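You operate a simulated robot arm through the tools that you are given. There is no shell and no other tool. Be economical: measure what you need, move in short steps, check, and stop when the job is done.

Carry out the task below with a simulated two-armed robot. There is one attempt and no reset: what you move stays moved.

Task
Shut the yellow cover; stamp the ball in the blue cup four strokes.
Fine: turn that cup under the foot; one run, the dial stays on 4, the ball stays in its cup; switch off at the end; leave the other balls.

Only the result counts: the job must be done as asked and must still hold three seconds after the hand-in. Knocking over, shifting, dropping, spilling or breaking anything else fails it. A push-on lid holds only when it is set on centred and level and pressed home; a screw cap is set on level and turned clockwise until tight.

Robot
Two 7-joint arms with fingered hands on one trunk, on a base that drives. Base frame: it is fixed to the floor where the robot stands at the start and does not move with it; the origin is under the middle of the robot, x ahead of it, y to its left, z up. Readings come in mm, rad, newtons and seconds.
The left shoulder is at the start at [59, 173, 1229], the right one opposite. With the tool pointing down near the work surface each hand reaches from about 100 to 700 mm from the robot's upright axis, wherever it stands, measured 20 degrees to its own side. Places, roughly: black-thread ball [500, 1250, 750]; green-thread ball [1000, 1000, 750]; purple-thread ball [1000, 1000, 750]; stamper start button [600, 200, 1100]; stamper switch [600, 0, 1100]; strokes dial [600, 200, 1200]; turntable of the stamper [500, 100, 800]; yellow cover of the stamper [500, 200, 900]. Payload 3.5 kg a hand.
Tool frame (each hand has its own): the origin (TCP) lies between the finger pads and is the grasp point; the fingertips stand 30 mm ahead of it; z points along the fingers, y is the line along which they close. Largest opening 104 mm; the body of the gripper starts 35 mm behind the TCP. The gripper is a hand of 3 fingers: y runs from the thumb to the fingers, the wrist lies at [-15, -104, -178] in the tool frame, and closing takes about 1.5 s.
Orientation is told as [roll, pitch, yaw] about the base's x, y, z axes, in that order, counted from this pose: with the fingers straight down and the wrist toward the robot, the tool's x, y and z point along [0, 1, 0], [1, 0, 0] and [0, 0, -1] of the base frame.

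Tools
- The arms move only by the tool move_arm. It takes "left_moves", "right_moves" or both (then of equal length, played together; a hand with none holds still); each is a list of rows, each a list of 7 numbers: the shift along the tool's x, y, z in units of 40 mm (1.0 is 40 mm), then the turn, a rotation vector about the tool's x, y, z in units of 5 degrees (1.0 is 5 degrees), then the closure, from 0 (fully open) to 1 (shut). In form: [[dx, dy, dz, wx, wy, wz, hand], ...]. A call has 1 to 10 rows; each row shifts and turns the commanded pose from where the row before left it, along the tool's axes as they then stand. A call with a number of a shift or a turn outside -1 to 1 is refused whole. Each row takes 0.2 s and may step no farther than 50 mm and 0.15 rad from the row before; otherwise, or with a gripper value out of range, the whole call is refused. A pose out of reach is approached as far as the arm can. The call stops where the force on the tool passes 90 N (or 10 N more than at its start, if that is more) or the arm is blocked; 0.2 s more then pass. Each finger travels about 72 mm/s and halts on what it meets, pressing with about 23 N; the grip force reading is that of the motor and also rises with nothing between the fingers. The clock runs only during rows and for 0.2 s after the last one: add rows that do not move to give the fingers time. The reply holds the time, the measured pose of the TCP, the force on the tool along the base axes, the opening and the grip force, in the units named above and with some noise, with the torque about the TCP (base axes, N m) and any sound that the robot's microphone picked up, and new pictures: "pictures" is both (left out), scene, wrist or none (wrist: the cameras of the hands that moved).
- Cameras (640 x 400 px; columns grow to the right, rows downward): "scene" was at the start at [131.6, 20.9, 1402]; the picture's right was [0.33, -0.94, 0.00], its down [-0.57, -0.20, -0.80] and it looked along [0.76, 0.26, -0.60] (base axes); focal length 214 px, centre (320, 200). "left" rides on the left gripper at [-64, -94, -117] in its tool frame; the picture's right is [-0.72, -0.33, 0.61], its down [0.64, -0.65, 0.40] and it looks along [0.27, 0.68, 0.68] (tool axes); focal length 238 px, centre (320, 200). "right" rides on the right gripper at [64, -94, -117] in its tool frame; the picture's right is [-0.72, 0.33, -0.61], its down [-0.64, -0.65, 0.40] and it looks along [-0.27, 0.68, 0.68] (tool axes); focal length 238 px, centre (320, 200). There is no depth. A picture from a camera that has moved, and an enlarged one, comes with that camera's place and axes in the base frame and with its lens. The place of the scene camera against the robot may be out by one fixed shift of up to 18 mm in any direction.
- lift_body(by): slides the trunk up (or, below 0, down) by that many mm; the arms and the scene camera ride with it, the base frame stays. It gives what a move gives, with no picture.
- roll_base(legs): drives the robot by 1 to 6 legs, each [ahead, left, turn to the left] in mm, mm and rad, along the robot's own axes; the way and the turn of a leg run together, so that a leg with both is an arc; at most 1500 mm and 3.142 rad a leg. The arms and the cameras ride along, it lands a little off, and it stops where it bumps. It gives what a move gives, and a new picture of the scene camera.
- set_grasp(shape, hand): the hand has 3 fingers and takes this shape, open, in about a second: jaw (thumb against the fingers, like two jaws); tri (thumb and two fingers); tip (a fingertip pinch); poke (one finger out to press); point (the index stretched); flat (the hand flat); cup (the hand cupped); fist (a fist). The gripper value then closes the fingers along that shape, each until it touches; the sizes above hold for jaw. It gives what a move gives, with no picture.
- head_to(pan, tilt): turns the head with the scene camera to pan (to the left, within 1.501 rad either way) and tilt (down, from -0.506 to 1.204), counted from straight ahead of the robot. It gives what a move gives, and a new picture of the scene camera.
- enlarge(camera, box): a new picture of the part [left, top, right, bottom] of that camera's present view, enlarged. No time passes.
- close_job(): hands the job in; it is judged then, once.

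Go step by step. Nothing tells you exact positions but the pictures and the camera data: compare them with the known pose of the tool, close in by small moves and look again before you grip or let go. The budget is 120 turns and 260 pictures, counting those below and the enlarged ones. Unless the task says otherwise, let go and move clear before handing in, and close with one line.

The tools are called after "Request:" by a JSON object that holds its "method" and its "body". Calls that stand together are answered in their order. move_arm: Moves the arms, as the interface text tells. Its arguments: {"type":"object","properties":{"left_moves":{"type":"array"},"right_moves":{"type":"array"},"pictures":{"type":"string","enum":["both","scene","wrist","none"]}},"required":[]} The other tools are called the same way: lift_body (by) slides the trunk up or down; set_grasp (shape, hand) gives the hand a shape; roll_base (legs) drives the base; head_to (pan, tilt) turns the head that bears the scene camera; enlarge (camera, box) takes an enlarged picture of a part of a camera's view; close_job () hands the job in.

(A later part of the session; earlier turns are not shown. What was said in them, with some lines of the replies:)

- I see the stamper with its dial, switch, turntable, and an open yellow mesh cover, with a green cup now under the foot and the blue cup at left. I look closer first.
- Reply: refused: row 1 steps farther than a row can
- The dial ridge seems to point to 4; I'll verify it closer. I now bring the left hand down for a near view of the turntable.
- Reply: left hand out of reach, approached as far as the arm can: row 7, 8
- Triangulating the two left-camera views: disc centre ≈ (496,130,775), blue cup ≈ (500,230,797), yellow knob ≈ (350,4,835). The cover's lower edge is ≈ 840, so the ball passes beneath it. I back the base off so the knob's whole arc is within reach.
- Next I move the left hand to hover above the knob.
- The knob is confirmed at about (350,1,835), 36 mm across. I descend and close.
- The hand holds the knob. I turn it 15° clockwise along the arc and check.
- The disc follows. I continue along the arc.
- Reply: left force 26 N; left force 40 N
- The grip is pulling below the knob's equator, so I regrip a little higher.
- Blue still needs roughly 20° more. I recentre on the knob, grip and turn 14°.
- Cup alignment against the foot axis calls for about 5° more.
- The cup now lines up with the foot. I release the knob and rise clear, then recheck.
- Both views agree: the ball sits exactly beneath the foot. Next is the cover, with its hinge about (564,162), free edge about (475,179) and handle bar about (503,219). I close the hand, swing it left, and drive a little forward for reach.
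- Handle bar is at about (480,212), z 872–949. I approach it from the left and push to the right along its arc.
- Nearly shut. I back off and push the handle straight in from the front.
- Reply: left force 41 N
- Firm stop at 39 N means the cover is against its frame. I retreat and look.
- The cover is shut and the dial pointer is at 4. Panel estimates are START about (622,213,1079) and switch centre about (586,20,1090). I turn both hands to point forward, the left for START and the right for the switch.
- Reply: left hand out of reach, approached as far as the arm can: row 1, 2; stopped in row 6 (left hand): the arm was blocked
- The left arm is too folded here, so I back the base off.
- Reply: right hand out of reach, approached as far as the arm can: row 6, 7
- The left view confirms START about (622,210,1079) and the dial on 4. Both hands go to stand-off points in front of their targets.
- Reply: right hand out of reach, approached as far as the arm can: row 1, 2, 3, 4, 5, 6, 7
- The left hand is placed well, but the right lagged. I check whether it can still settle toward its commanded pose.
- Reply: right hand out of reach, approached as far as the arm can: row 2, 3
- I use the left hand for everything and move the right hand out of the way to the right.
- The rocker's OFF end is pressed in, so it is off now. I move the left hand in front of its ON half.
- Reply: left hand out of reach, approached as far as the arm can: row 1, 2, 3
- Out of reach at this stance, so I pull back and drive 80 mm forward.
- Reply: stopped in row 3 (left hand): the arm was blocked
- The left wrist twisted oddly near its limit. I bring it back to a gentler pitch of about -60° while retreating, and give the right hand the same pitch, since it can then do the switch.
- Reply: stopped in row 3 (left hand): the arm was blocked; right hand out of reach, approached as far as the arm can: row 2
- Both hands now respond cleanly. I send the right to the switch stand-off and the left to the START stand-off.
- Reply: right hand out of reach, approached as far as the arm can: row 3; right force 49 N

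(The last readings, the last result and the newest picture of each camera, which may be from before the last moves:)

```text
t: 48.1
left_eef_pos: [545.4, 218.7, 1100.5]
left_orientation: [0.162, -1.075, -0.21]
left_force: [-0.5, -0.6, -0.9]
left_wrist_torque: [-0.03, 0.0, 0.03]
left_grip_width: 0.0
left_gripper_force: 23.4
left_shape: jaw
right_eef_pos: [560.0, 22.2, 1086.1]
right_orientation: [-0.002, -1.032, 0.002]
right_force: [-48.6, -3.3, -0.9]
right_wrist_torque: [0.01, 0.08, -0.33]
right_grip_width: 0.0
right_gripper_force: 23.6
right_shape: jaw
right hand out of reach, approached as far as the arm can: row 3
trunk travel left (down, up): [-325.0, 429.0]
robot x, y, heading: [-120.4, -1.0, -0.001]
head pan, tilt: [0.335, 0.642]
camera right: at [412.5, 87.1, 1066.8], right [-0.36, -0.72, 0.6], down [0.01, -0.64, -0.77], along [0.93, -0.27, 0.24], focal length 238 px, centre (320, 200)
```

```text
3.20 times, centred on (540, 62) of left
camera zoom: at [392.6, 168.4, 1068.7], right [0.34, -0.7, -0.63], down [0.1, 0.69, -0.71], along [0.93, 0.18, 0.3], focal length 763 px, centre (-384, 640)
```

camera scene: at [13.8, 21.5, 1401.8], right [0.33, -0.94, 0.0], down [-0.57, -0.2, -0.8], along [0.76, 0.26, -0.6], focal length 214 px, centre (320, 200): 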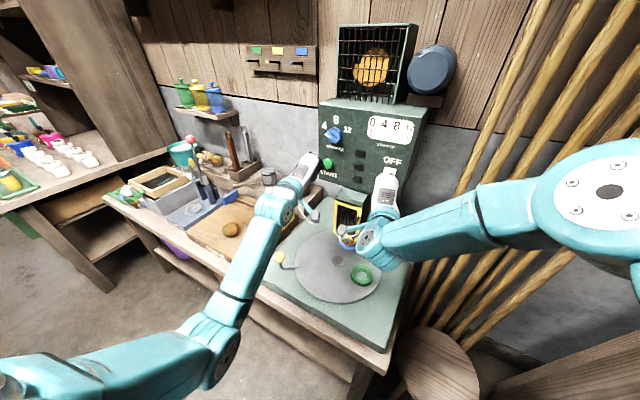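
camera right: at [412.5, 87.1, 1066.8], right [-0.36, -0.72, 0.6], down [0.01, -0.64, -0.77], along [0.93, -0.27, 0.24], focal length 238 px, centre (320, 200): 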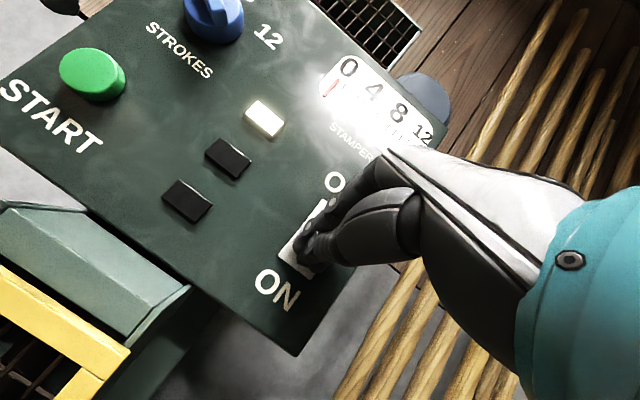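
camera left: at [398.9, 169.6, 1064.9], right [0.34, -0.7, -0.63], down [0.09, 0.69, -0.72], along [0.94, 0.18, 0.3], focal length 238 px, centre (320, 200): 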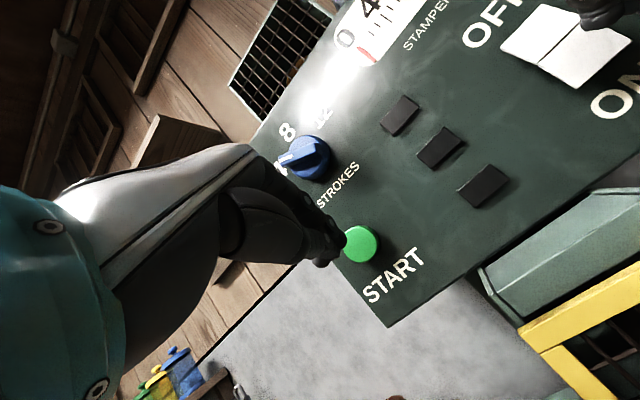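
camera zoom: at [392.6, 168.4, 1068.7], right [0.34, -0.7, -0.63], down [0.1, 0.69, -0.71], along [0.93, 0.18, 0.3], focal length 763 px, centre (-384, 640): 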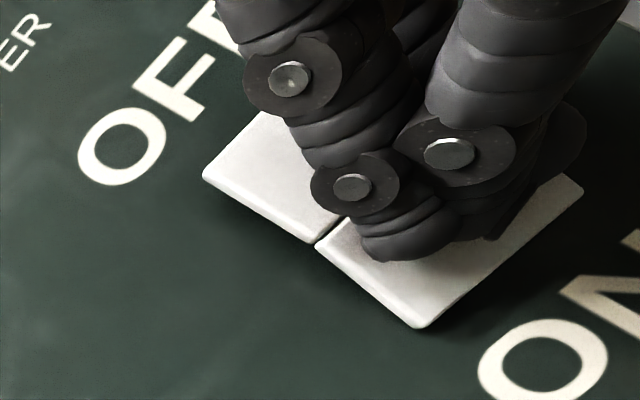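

The top lamp lit, so power is on. I back the right hand off a little, keeping it near for switching off, and check the lamps.

Request:
{"method": "move_arm", "body": {"right_moves": [[0.05, -0.2, -0.5, 0, 0, 0, 1], [0.05, -0.2, -0.5, 0, 0, 0, 1], [0, -0.1, -0.5, 0, 0, 0, 1], [0, 0, 0, 0, 0, 0, 1]], "pictures": "wrist"}}

Request:
{"method": "enlarge", "body": {"camera": "left", "box": [260, 0, 640, 300]}}

```text
t: 49.1
left_eef_pos: [550.0, 219.8, 1098.9]
left_orientation: [0.159, -1.07, -0.208]
left_force: [-0.1, -0.6, 1.3]
left_wrist_torque: [-0.04, -0.05, 0.0]
left_grip_width: 0.3
left_gripper_force: 22.5
left_shape: jaw
right_eef_pos: [507.8, 21.2, 1098.3]
right_orientation: [0.0, -1.041, 0.0]
right_force: [0.1, 0.3, -0.9]
right_wrist_torque: [0.0, 0.0, 0.02]
right_grip_width: 0.0
right_gripper_force: 22.7
right_shape: jaw
trunk travel left (down, up): [-325.0, 429.0]
robot x, y, heading: [-114.9, -4.0, -0.0]
head pan, tilt: [0.335, 0.642]
camera right: at [359.6, 86.1, 1077.5], right [-0.36, -0.72, 0.59], down [0.02, -0.64, -0.77], along [0.93, -0.27, 0.25], focal length 238 px, centre (320, 200)
```

right: 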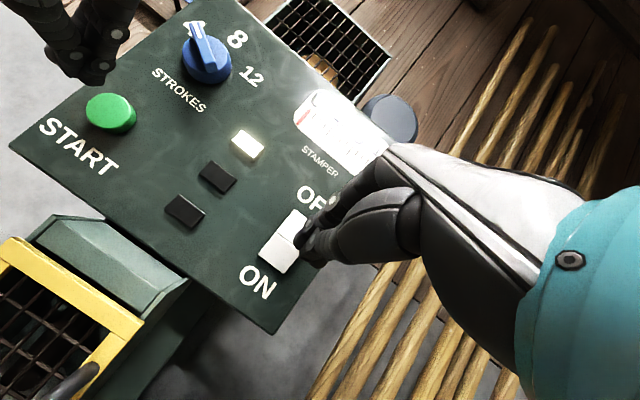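

```text
1.33 times, centred on (450, 150) of left
camera zoom: at [398.2, 169.1, 1065.8], right [0.34, -0.7, -0.63], down [0.09, 0.69, -0.72], along [0.94, 0.18, 0.3], focal length 318 px, centre (147, 267)
```

zoom: 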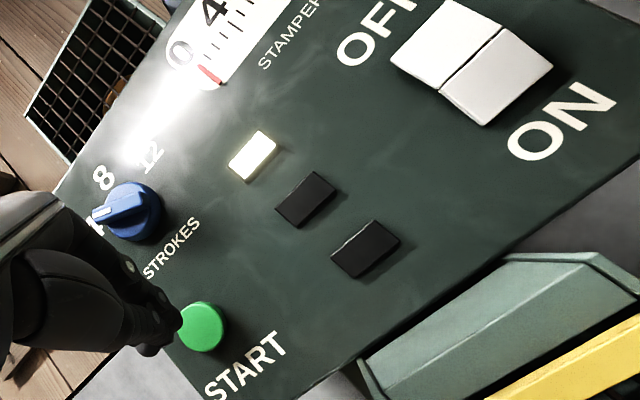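

Request:
{"method": "enlarge", "body": {"camera": "right", "box": [0, 190, 240, 400]}}

Request:
{"method": "enlarge", "body": {"camera": "scene", "box": [310, 170, 410, 250]}}

```text
1.90 times, centred on (120, 295) of right
camera zoom: at [359.6, 86.1, 1077.5], right [-0.36, -0.72, 0.59], down [0.02, -0.64, -0.77], along [0.93, -0.27, 0.25], focal length 454 px, centre (701, 19)
```

zoom: 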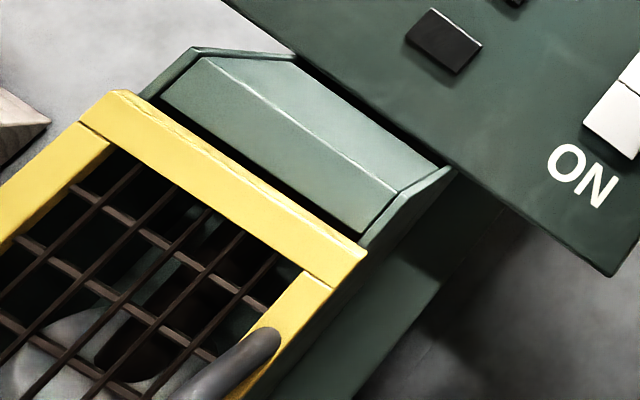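

```text
5.00 times, centred on (360, 210) of scene
camera zoom: at [13.0, 21.0, 1402.0], right [0.33, -0.94, 0.0], down [-0.57, -0.2, -0.8], along [0.76, 0.26, -0.6], focal length 1072 px, centre (120, 150)
```

zoom: 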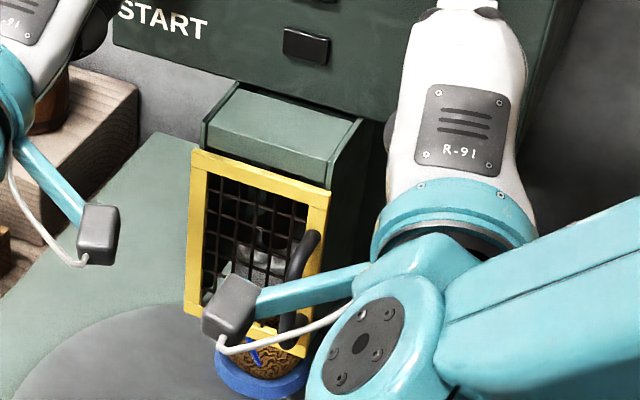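

The cover is parallel and flush. I press START once with the left hand.

Request:
{"method": "move_arm", "body": {"left_moves": [[-0.07, 0.18, 0.46, 0, 0, 0, 1], [-0.07, 0.18, 0.46, 0, 0, 0, 1], [-0.02, 0.07, 0.15, 0, 0, 0, 1]], "pictures": "wrist"}}

```text
t: 50.0
left_eef_pos: [593.9, 210.9, 1095.0]
left_orientation: [0.161, -1.071, -0.209]
left_force: [-7.8, -0.1, 2.0]
left_wrist_torque: [-0.01, 0.02, -0.06]
left_grip_width: 0.0
left_gripper_force: 23.0
left_shape: jaw
right_eef_pos: [506.5, 21.4, 1099.8]
right_orientation: [0.0, -1.04, 0.002]
right_force: [-0.2, -0.5, -0.1]
right_wrist_torque: [0.0, 0.03, 0.02]
right_grip_width: 0.1
right_gripper_force: 22.8
right_shape: jaw
trunk travel left (down, up): [-325.0, 429.0]
robot x, y, heading: [-119.6, 0.3, 0.003]
head pan, tilt: [0.335, 0.642]
heard: click
camera left: at [441.2, 160.4, 1061.2], right [0.34, -0.7, -0.63], down [0.09, 0.69, -0.72], along [0.94, 0.18, 0.3], focal length 238 px, centre (320, 200)
```

left: 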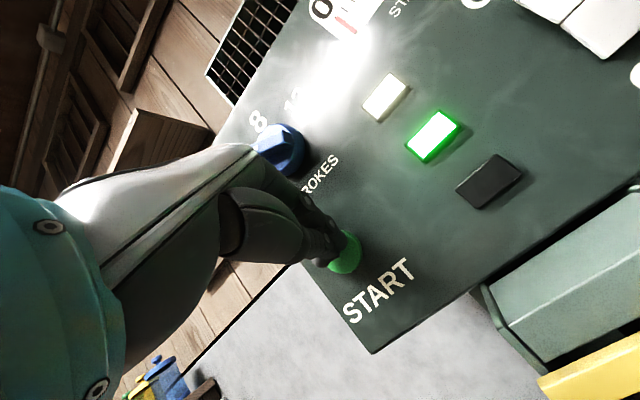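

It clicked and the green lamp is on: running. I release the button and watch.

Request:
{"method": "move_arm", "body": {"left_moves": [[0, -0.2, -0.4, 0, 0, 0, 1], [0, -0.2, -0.4, 0, 0, 0, 1], [0, 0, 0, 0, 0, 0, 1], [0, 0, 0, 0, 0, 0, 1], [0, 0, 0, 0, 0, 0, 1]], "pictures": "both"}}

```text
t: 51.1
left_eef_pos: [559.7, 213.3, 1092.9]
left_orientation: [0.159, -1.069, -0.205]
left_force: [0.2, -0.4, 0.0]
left_wrist_torque: [-0.02, -0.03, 0.01]
left_grip_width: 0.0
left_gripper_force: 23.1
left_shape: jaw
right_eef_pos: [508.0, 21.7, 1097.5]
right_orientation: [-0.001, -1.039, 0.0]
right_force: [-0.5, -0.5, 0.0]
right_wrist_torque: [0.01, 0.01, -0.01]
right_grip_width: 0.0
right_gripper_force: 22.9
right_shape: jaw
trunk travel left (down, up): [-325.0, 429.0]
robot x, y, heading: [-118.1, 1.0, 0.003]
head pan, tilt: [0.335, 0.642]
camera scene: at [12.9, 20.9, 1402.0], right [0.33, -0.94, 0.0], down [-0.57, -0.2, -0.8], along [0.76, 0.26, -0.6], focal length 214 px, centre (320, 200)
camera left: at [406.7, 162.6, 1061.2], right [0.34, -0.7, -0.63], down [0.09, 0.69, -0.72], along [0.94, 0.18, 0.3], focal length 238 px, centre (320, 200)
```

scene: 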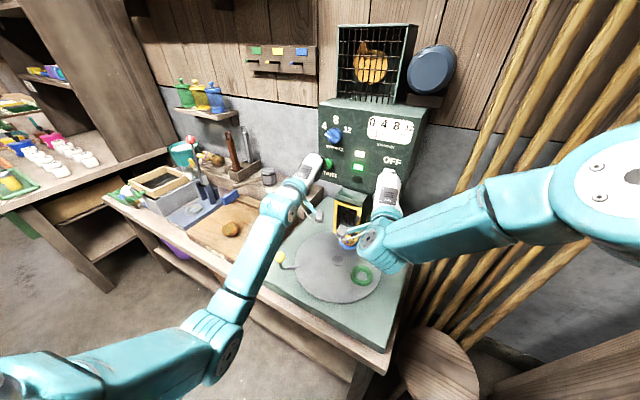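
left: 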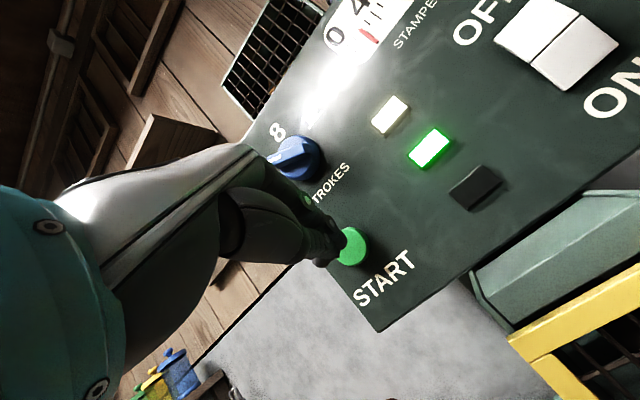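

Request:
{"method": "move_arm", "body": {"left_moves": [[0, 0, 0, 0, 0, 0, 1], [0, 0, 0, 0, 0, 0, 1], [0, 0, 0, 0, 0, 0, 1], [0, 0, 0, 0, 0, 0, 1], [0, 0, 0, 0, 0, 0, 1], [0, 0, 0, 0, 0, 0, 1], [0, 0, 0, 0, 0, 0, 1], [0, 0, 0, 0, 0, 0, 1], [0, 0, 0, 0, 0, 0, 1], [0, 0, 0, 0, 0, 0, 1]], "pictures": "none"}}

Request:
{"method": "enlarge", "body": {"camera": "scene", "box": [310, 100, 430, 190]}}

```text
t: 53.4
left_eef_pos: [559.6, 212.8, 1092.8]
left_orientation: [0.159, -1.069, -0.207]
left_force: [0.2, 0.6, 0.1]
left_wrist_torque: [0.0, 0.03, 0.03]
left_grip_width: 0.0
left_gripper_force: 22.5
left_shape: jaw
right_eef_pos: [507.4, 21.8, 1097.7]
right_orientation: [-0.001, -1.039, -0.001]
right_force: [-0.9, -0.1, 0.4]
right_wrist_torque: [-0.01, 0.01, 0.01]
right_grip_width: 0.2
right_gripper_force: 23.0
right_shape: jaw
trunk travel left (down, up): [-325.0, 429.0]
robot x, y, heading: [-116.2, -0.1, 0.003]
head pan, tilt: [0.335, 0.642]
```

```text
4.44 times, centred on (370, 145) of scene
camera zoom: at [12.9, 20.9, 1402.0], right [0.33, -0.94, 0.0], down [-0.57, -0.2, -0.8], along [0.76, 0.26, -0.6], focal length 953 px, centre (98, 444)
```

zoom: 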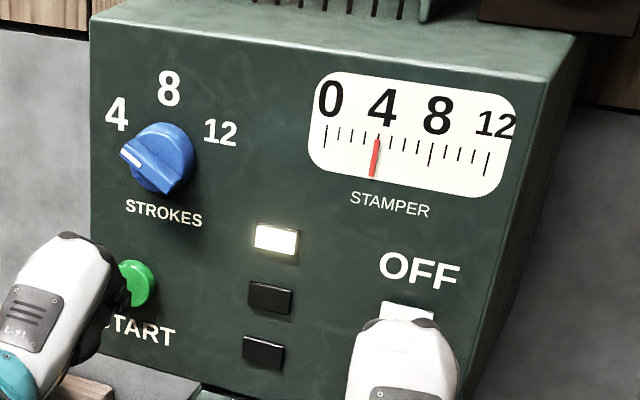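

The run finished at 4 strokes and the green lamp is out. I press the OFF half with the right hand.

Request:
{"method": "move_arm", "body": {"right_moves": [[0, 0.73, -0.14, 0, 0, 0, 1], [-0.03, 0.32, 0.54, 0, 0, 0, 1], [-0.02, 0.19, 0.32, 0, 0, 0, 1], [0, 0.12, 0.2, 0, 0, 0, 1], [0, 0.06, 0.1, 0, 0, 0, 1]], "pictures": "wrist"}}

Request:
{"method": "enlarge", "body": {"camera": "left", "box": [340, 0, 640, 220]}}

```text
t: 54.5
left_eef_pos: [552.0, 212.6, 1097.5]
left_orientation: [0.163, -1.075, -0.21]
left_force: [0.3, -0.9, 0.5]
left_wrist_torque: [-0.02, -0.01, -0.01]
left_grip_width: 0.2
left_gripper_force: 23.0
left_shape: jaw
right_eef_pos: [564.8, 22.5, 1128.5]
right_orientation: [-0.002, -1.042, 0.005]
right_force: [-41.1, -3.8, 3.8]
right_wrist_torque: [-0.08, 0.66, -0.44]
right_grip_width: 0.3
right_gripper_force: 22.5
right_shape: jaw
trunk travel left (down, up): [-325.0, 429.0]
robot x, y, heading: [-121.3, 1.8, 0.006]
head pan, tilt: [0.335, 0.642]
camera right: at [416.0, 85.2, 1107.3], right [-0.36, -0.72, 0.59], down [0.02, -0.64, -0.77], along [0.93, -0.27, 0.25], focal length 238 px, centre (320, 200)
```

right: 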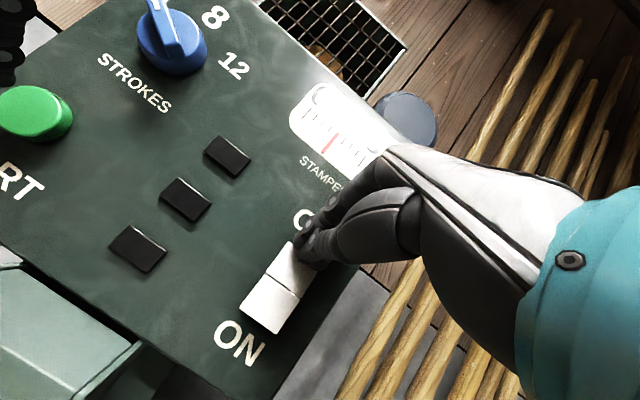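

```text
1.82 times, centred on (490, 110) of left
camera zoom: at [401.0, 162.1, 1064.3], right [0.34, -0.7, -0.63], down [0.1, 0.69, -0.71], along [0.93, 0.18, 0.3], focal length 433 px, centre (11, 364)
```

zoom: 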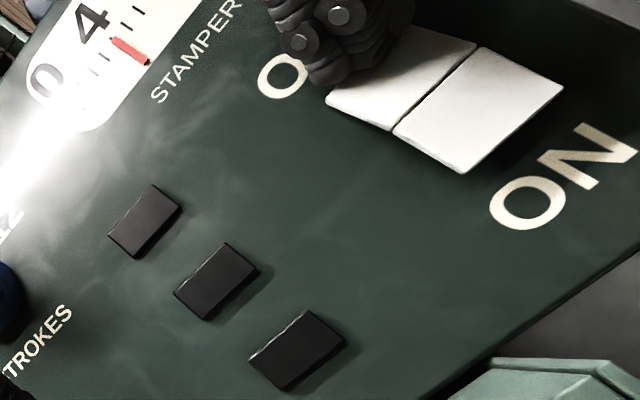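

Power is off, with all lamps dark. I withdraw both hands straight back and check the cover and cup.

Request:
{"method": "move_arm", "body": {"left_moves": [[0, -0.4, -0.7, 0, 0, 0, 1], [0, -0.4, -0.7, 0, 0, 0, 1], [0.3, 0, -0.7, 0, 0, 0, 1], [0.3, 0.3, -0.5, 0, 0, 0, 1]], "right_moves": [[0, -0.4, -0.7, 0, 0, 0, 1], [0, -0.3, -0.7, 0, 0, 0, 1], [-0.6, 0.2, -0.5, 0, 0, 0, 1], [-0.8, 0.2, -0.2, 0, 0, 0, 1]], "pictures": "scene"}}

Request:
{"method": "enlarge", "body": {"camera": "scene", "box": [300, 90, 430, 300]}}

```text
t: 55.5
left_eef_pos: [459.5, 241.7, 1126.8]
left_orientation: [0.156, -1.07, -0.207]
left_force: [0.7, 0.6, 0.0]
left_wrist_torque: [0.02, 0.01, -0.01]
left_grip_width: 0.0
left_gripper_force: 23.1
left_shape: jaw
right_eef_pos: [492.8, -36.5, 1158.8]
right_orientation: [-0.002, -1.04, 0.0]
right_force: [-0.2, 0.6, -0.5]
right_wrist_torque: [-0.01, 0.03, 0.04]
right_grip_width: 0.0
right_gripper_force: 22.6
right_shape: jaw
trunk travel left (down, up): [-325.0, 429.0]
robot x, y, heading: [-117.4, 0.5, 0.007]
head pan, tilt: [0.335, 0.642]
camera scene: at [12.5, 20.8, 1402.1], right [0.33, -0.94, 0.0], down [-0.57, -0.2, -0.8], along [0.76, 0.26, -0.6], focal length 214 px, centre (320, 200)
```

scene: 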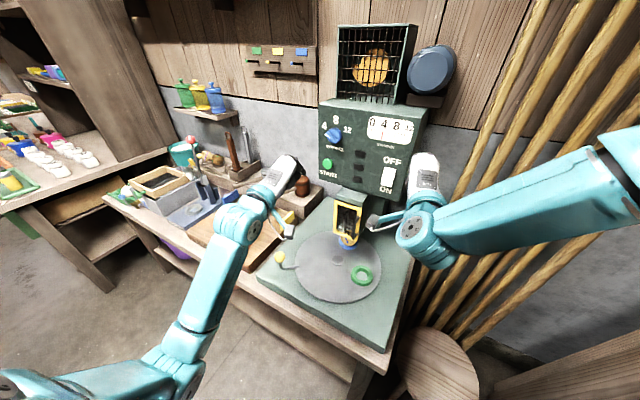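

```text
1.90 times, centred on (365, 195) of scene
camera zoom: at [12.5, 20.8, 1402.1], right [0.33, -0.94, 0.0], down [-0.57, -0.2, -0.8], along [0.76, 0.26, -0.6], focal length 408 px, centre (234, 210)
```

zoom: 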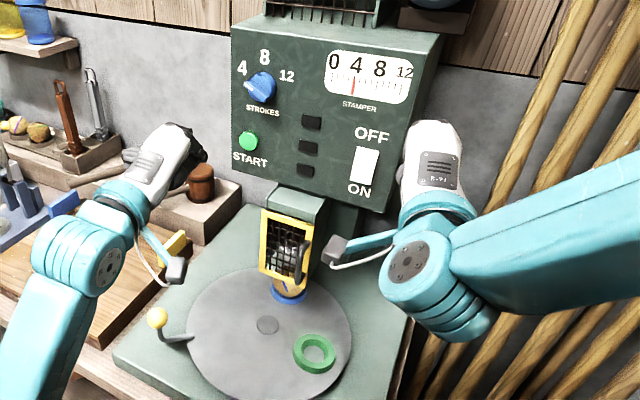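

The cover is shut, the meter shows 4, the dial is on 4, the ball is in its cup under the foot, the switch is off and both hands are clear, so I hand in.

Request:
{"method": "close_job", "body": {}}

```text
The job is handed in.
```

The blue-cup ball got its four strokes in one run with the yellow cover shut. The dial is still on 4, the ball is in its cup under the foot, the stamper is switched off and the other balls were left alone.
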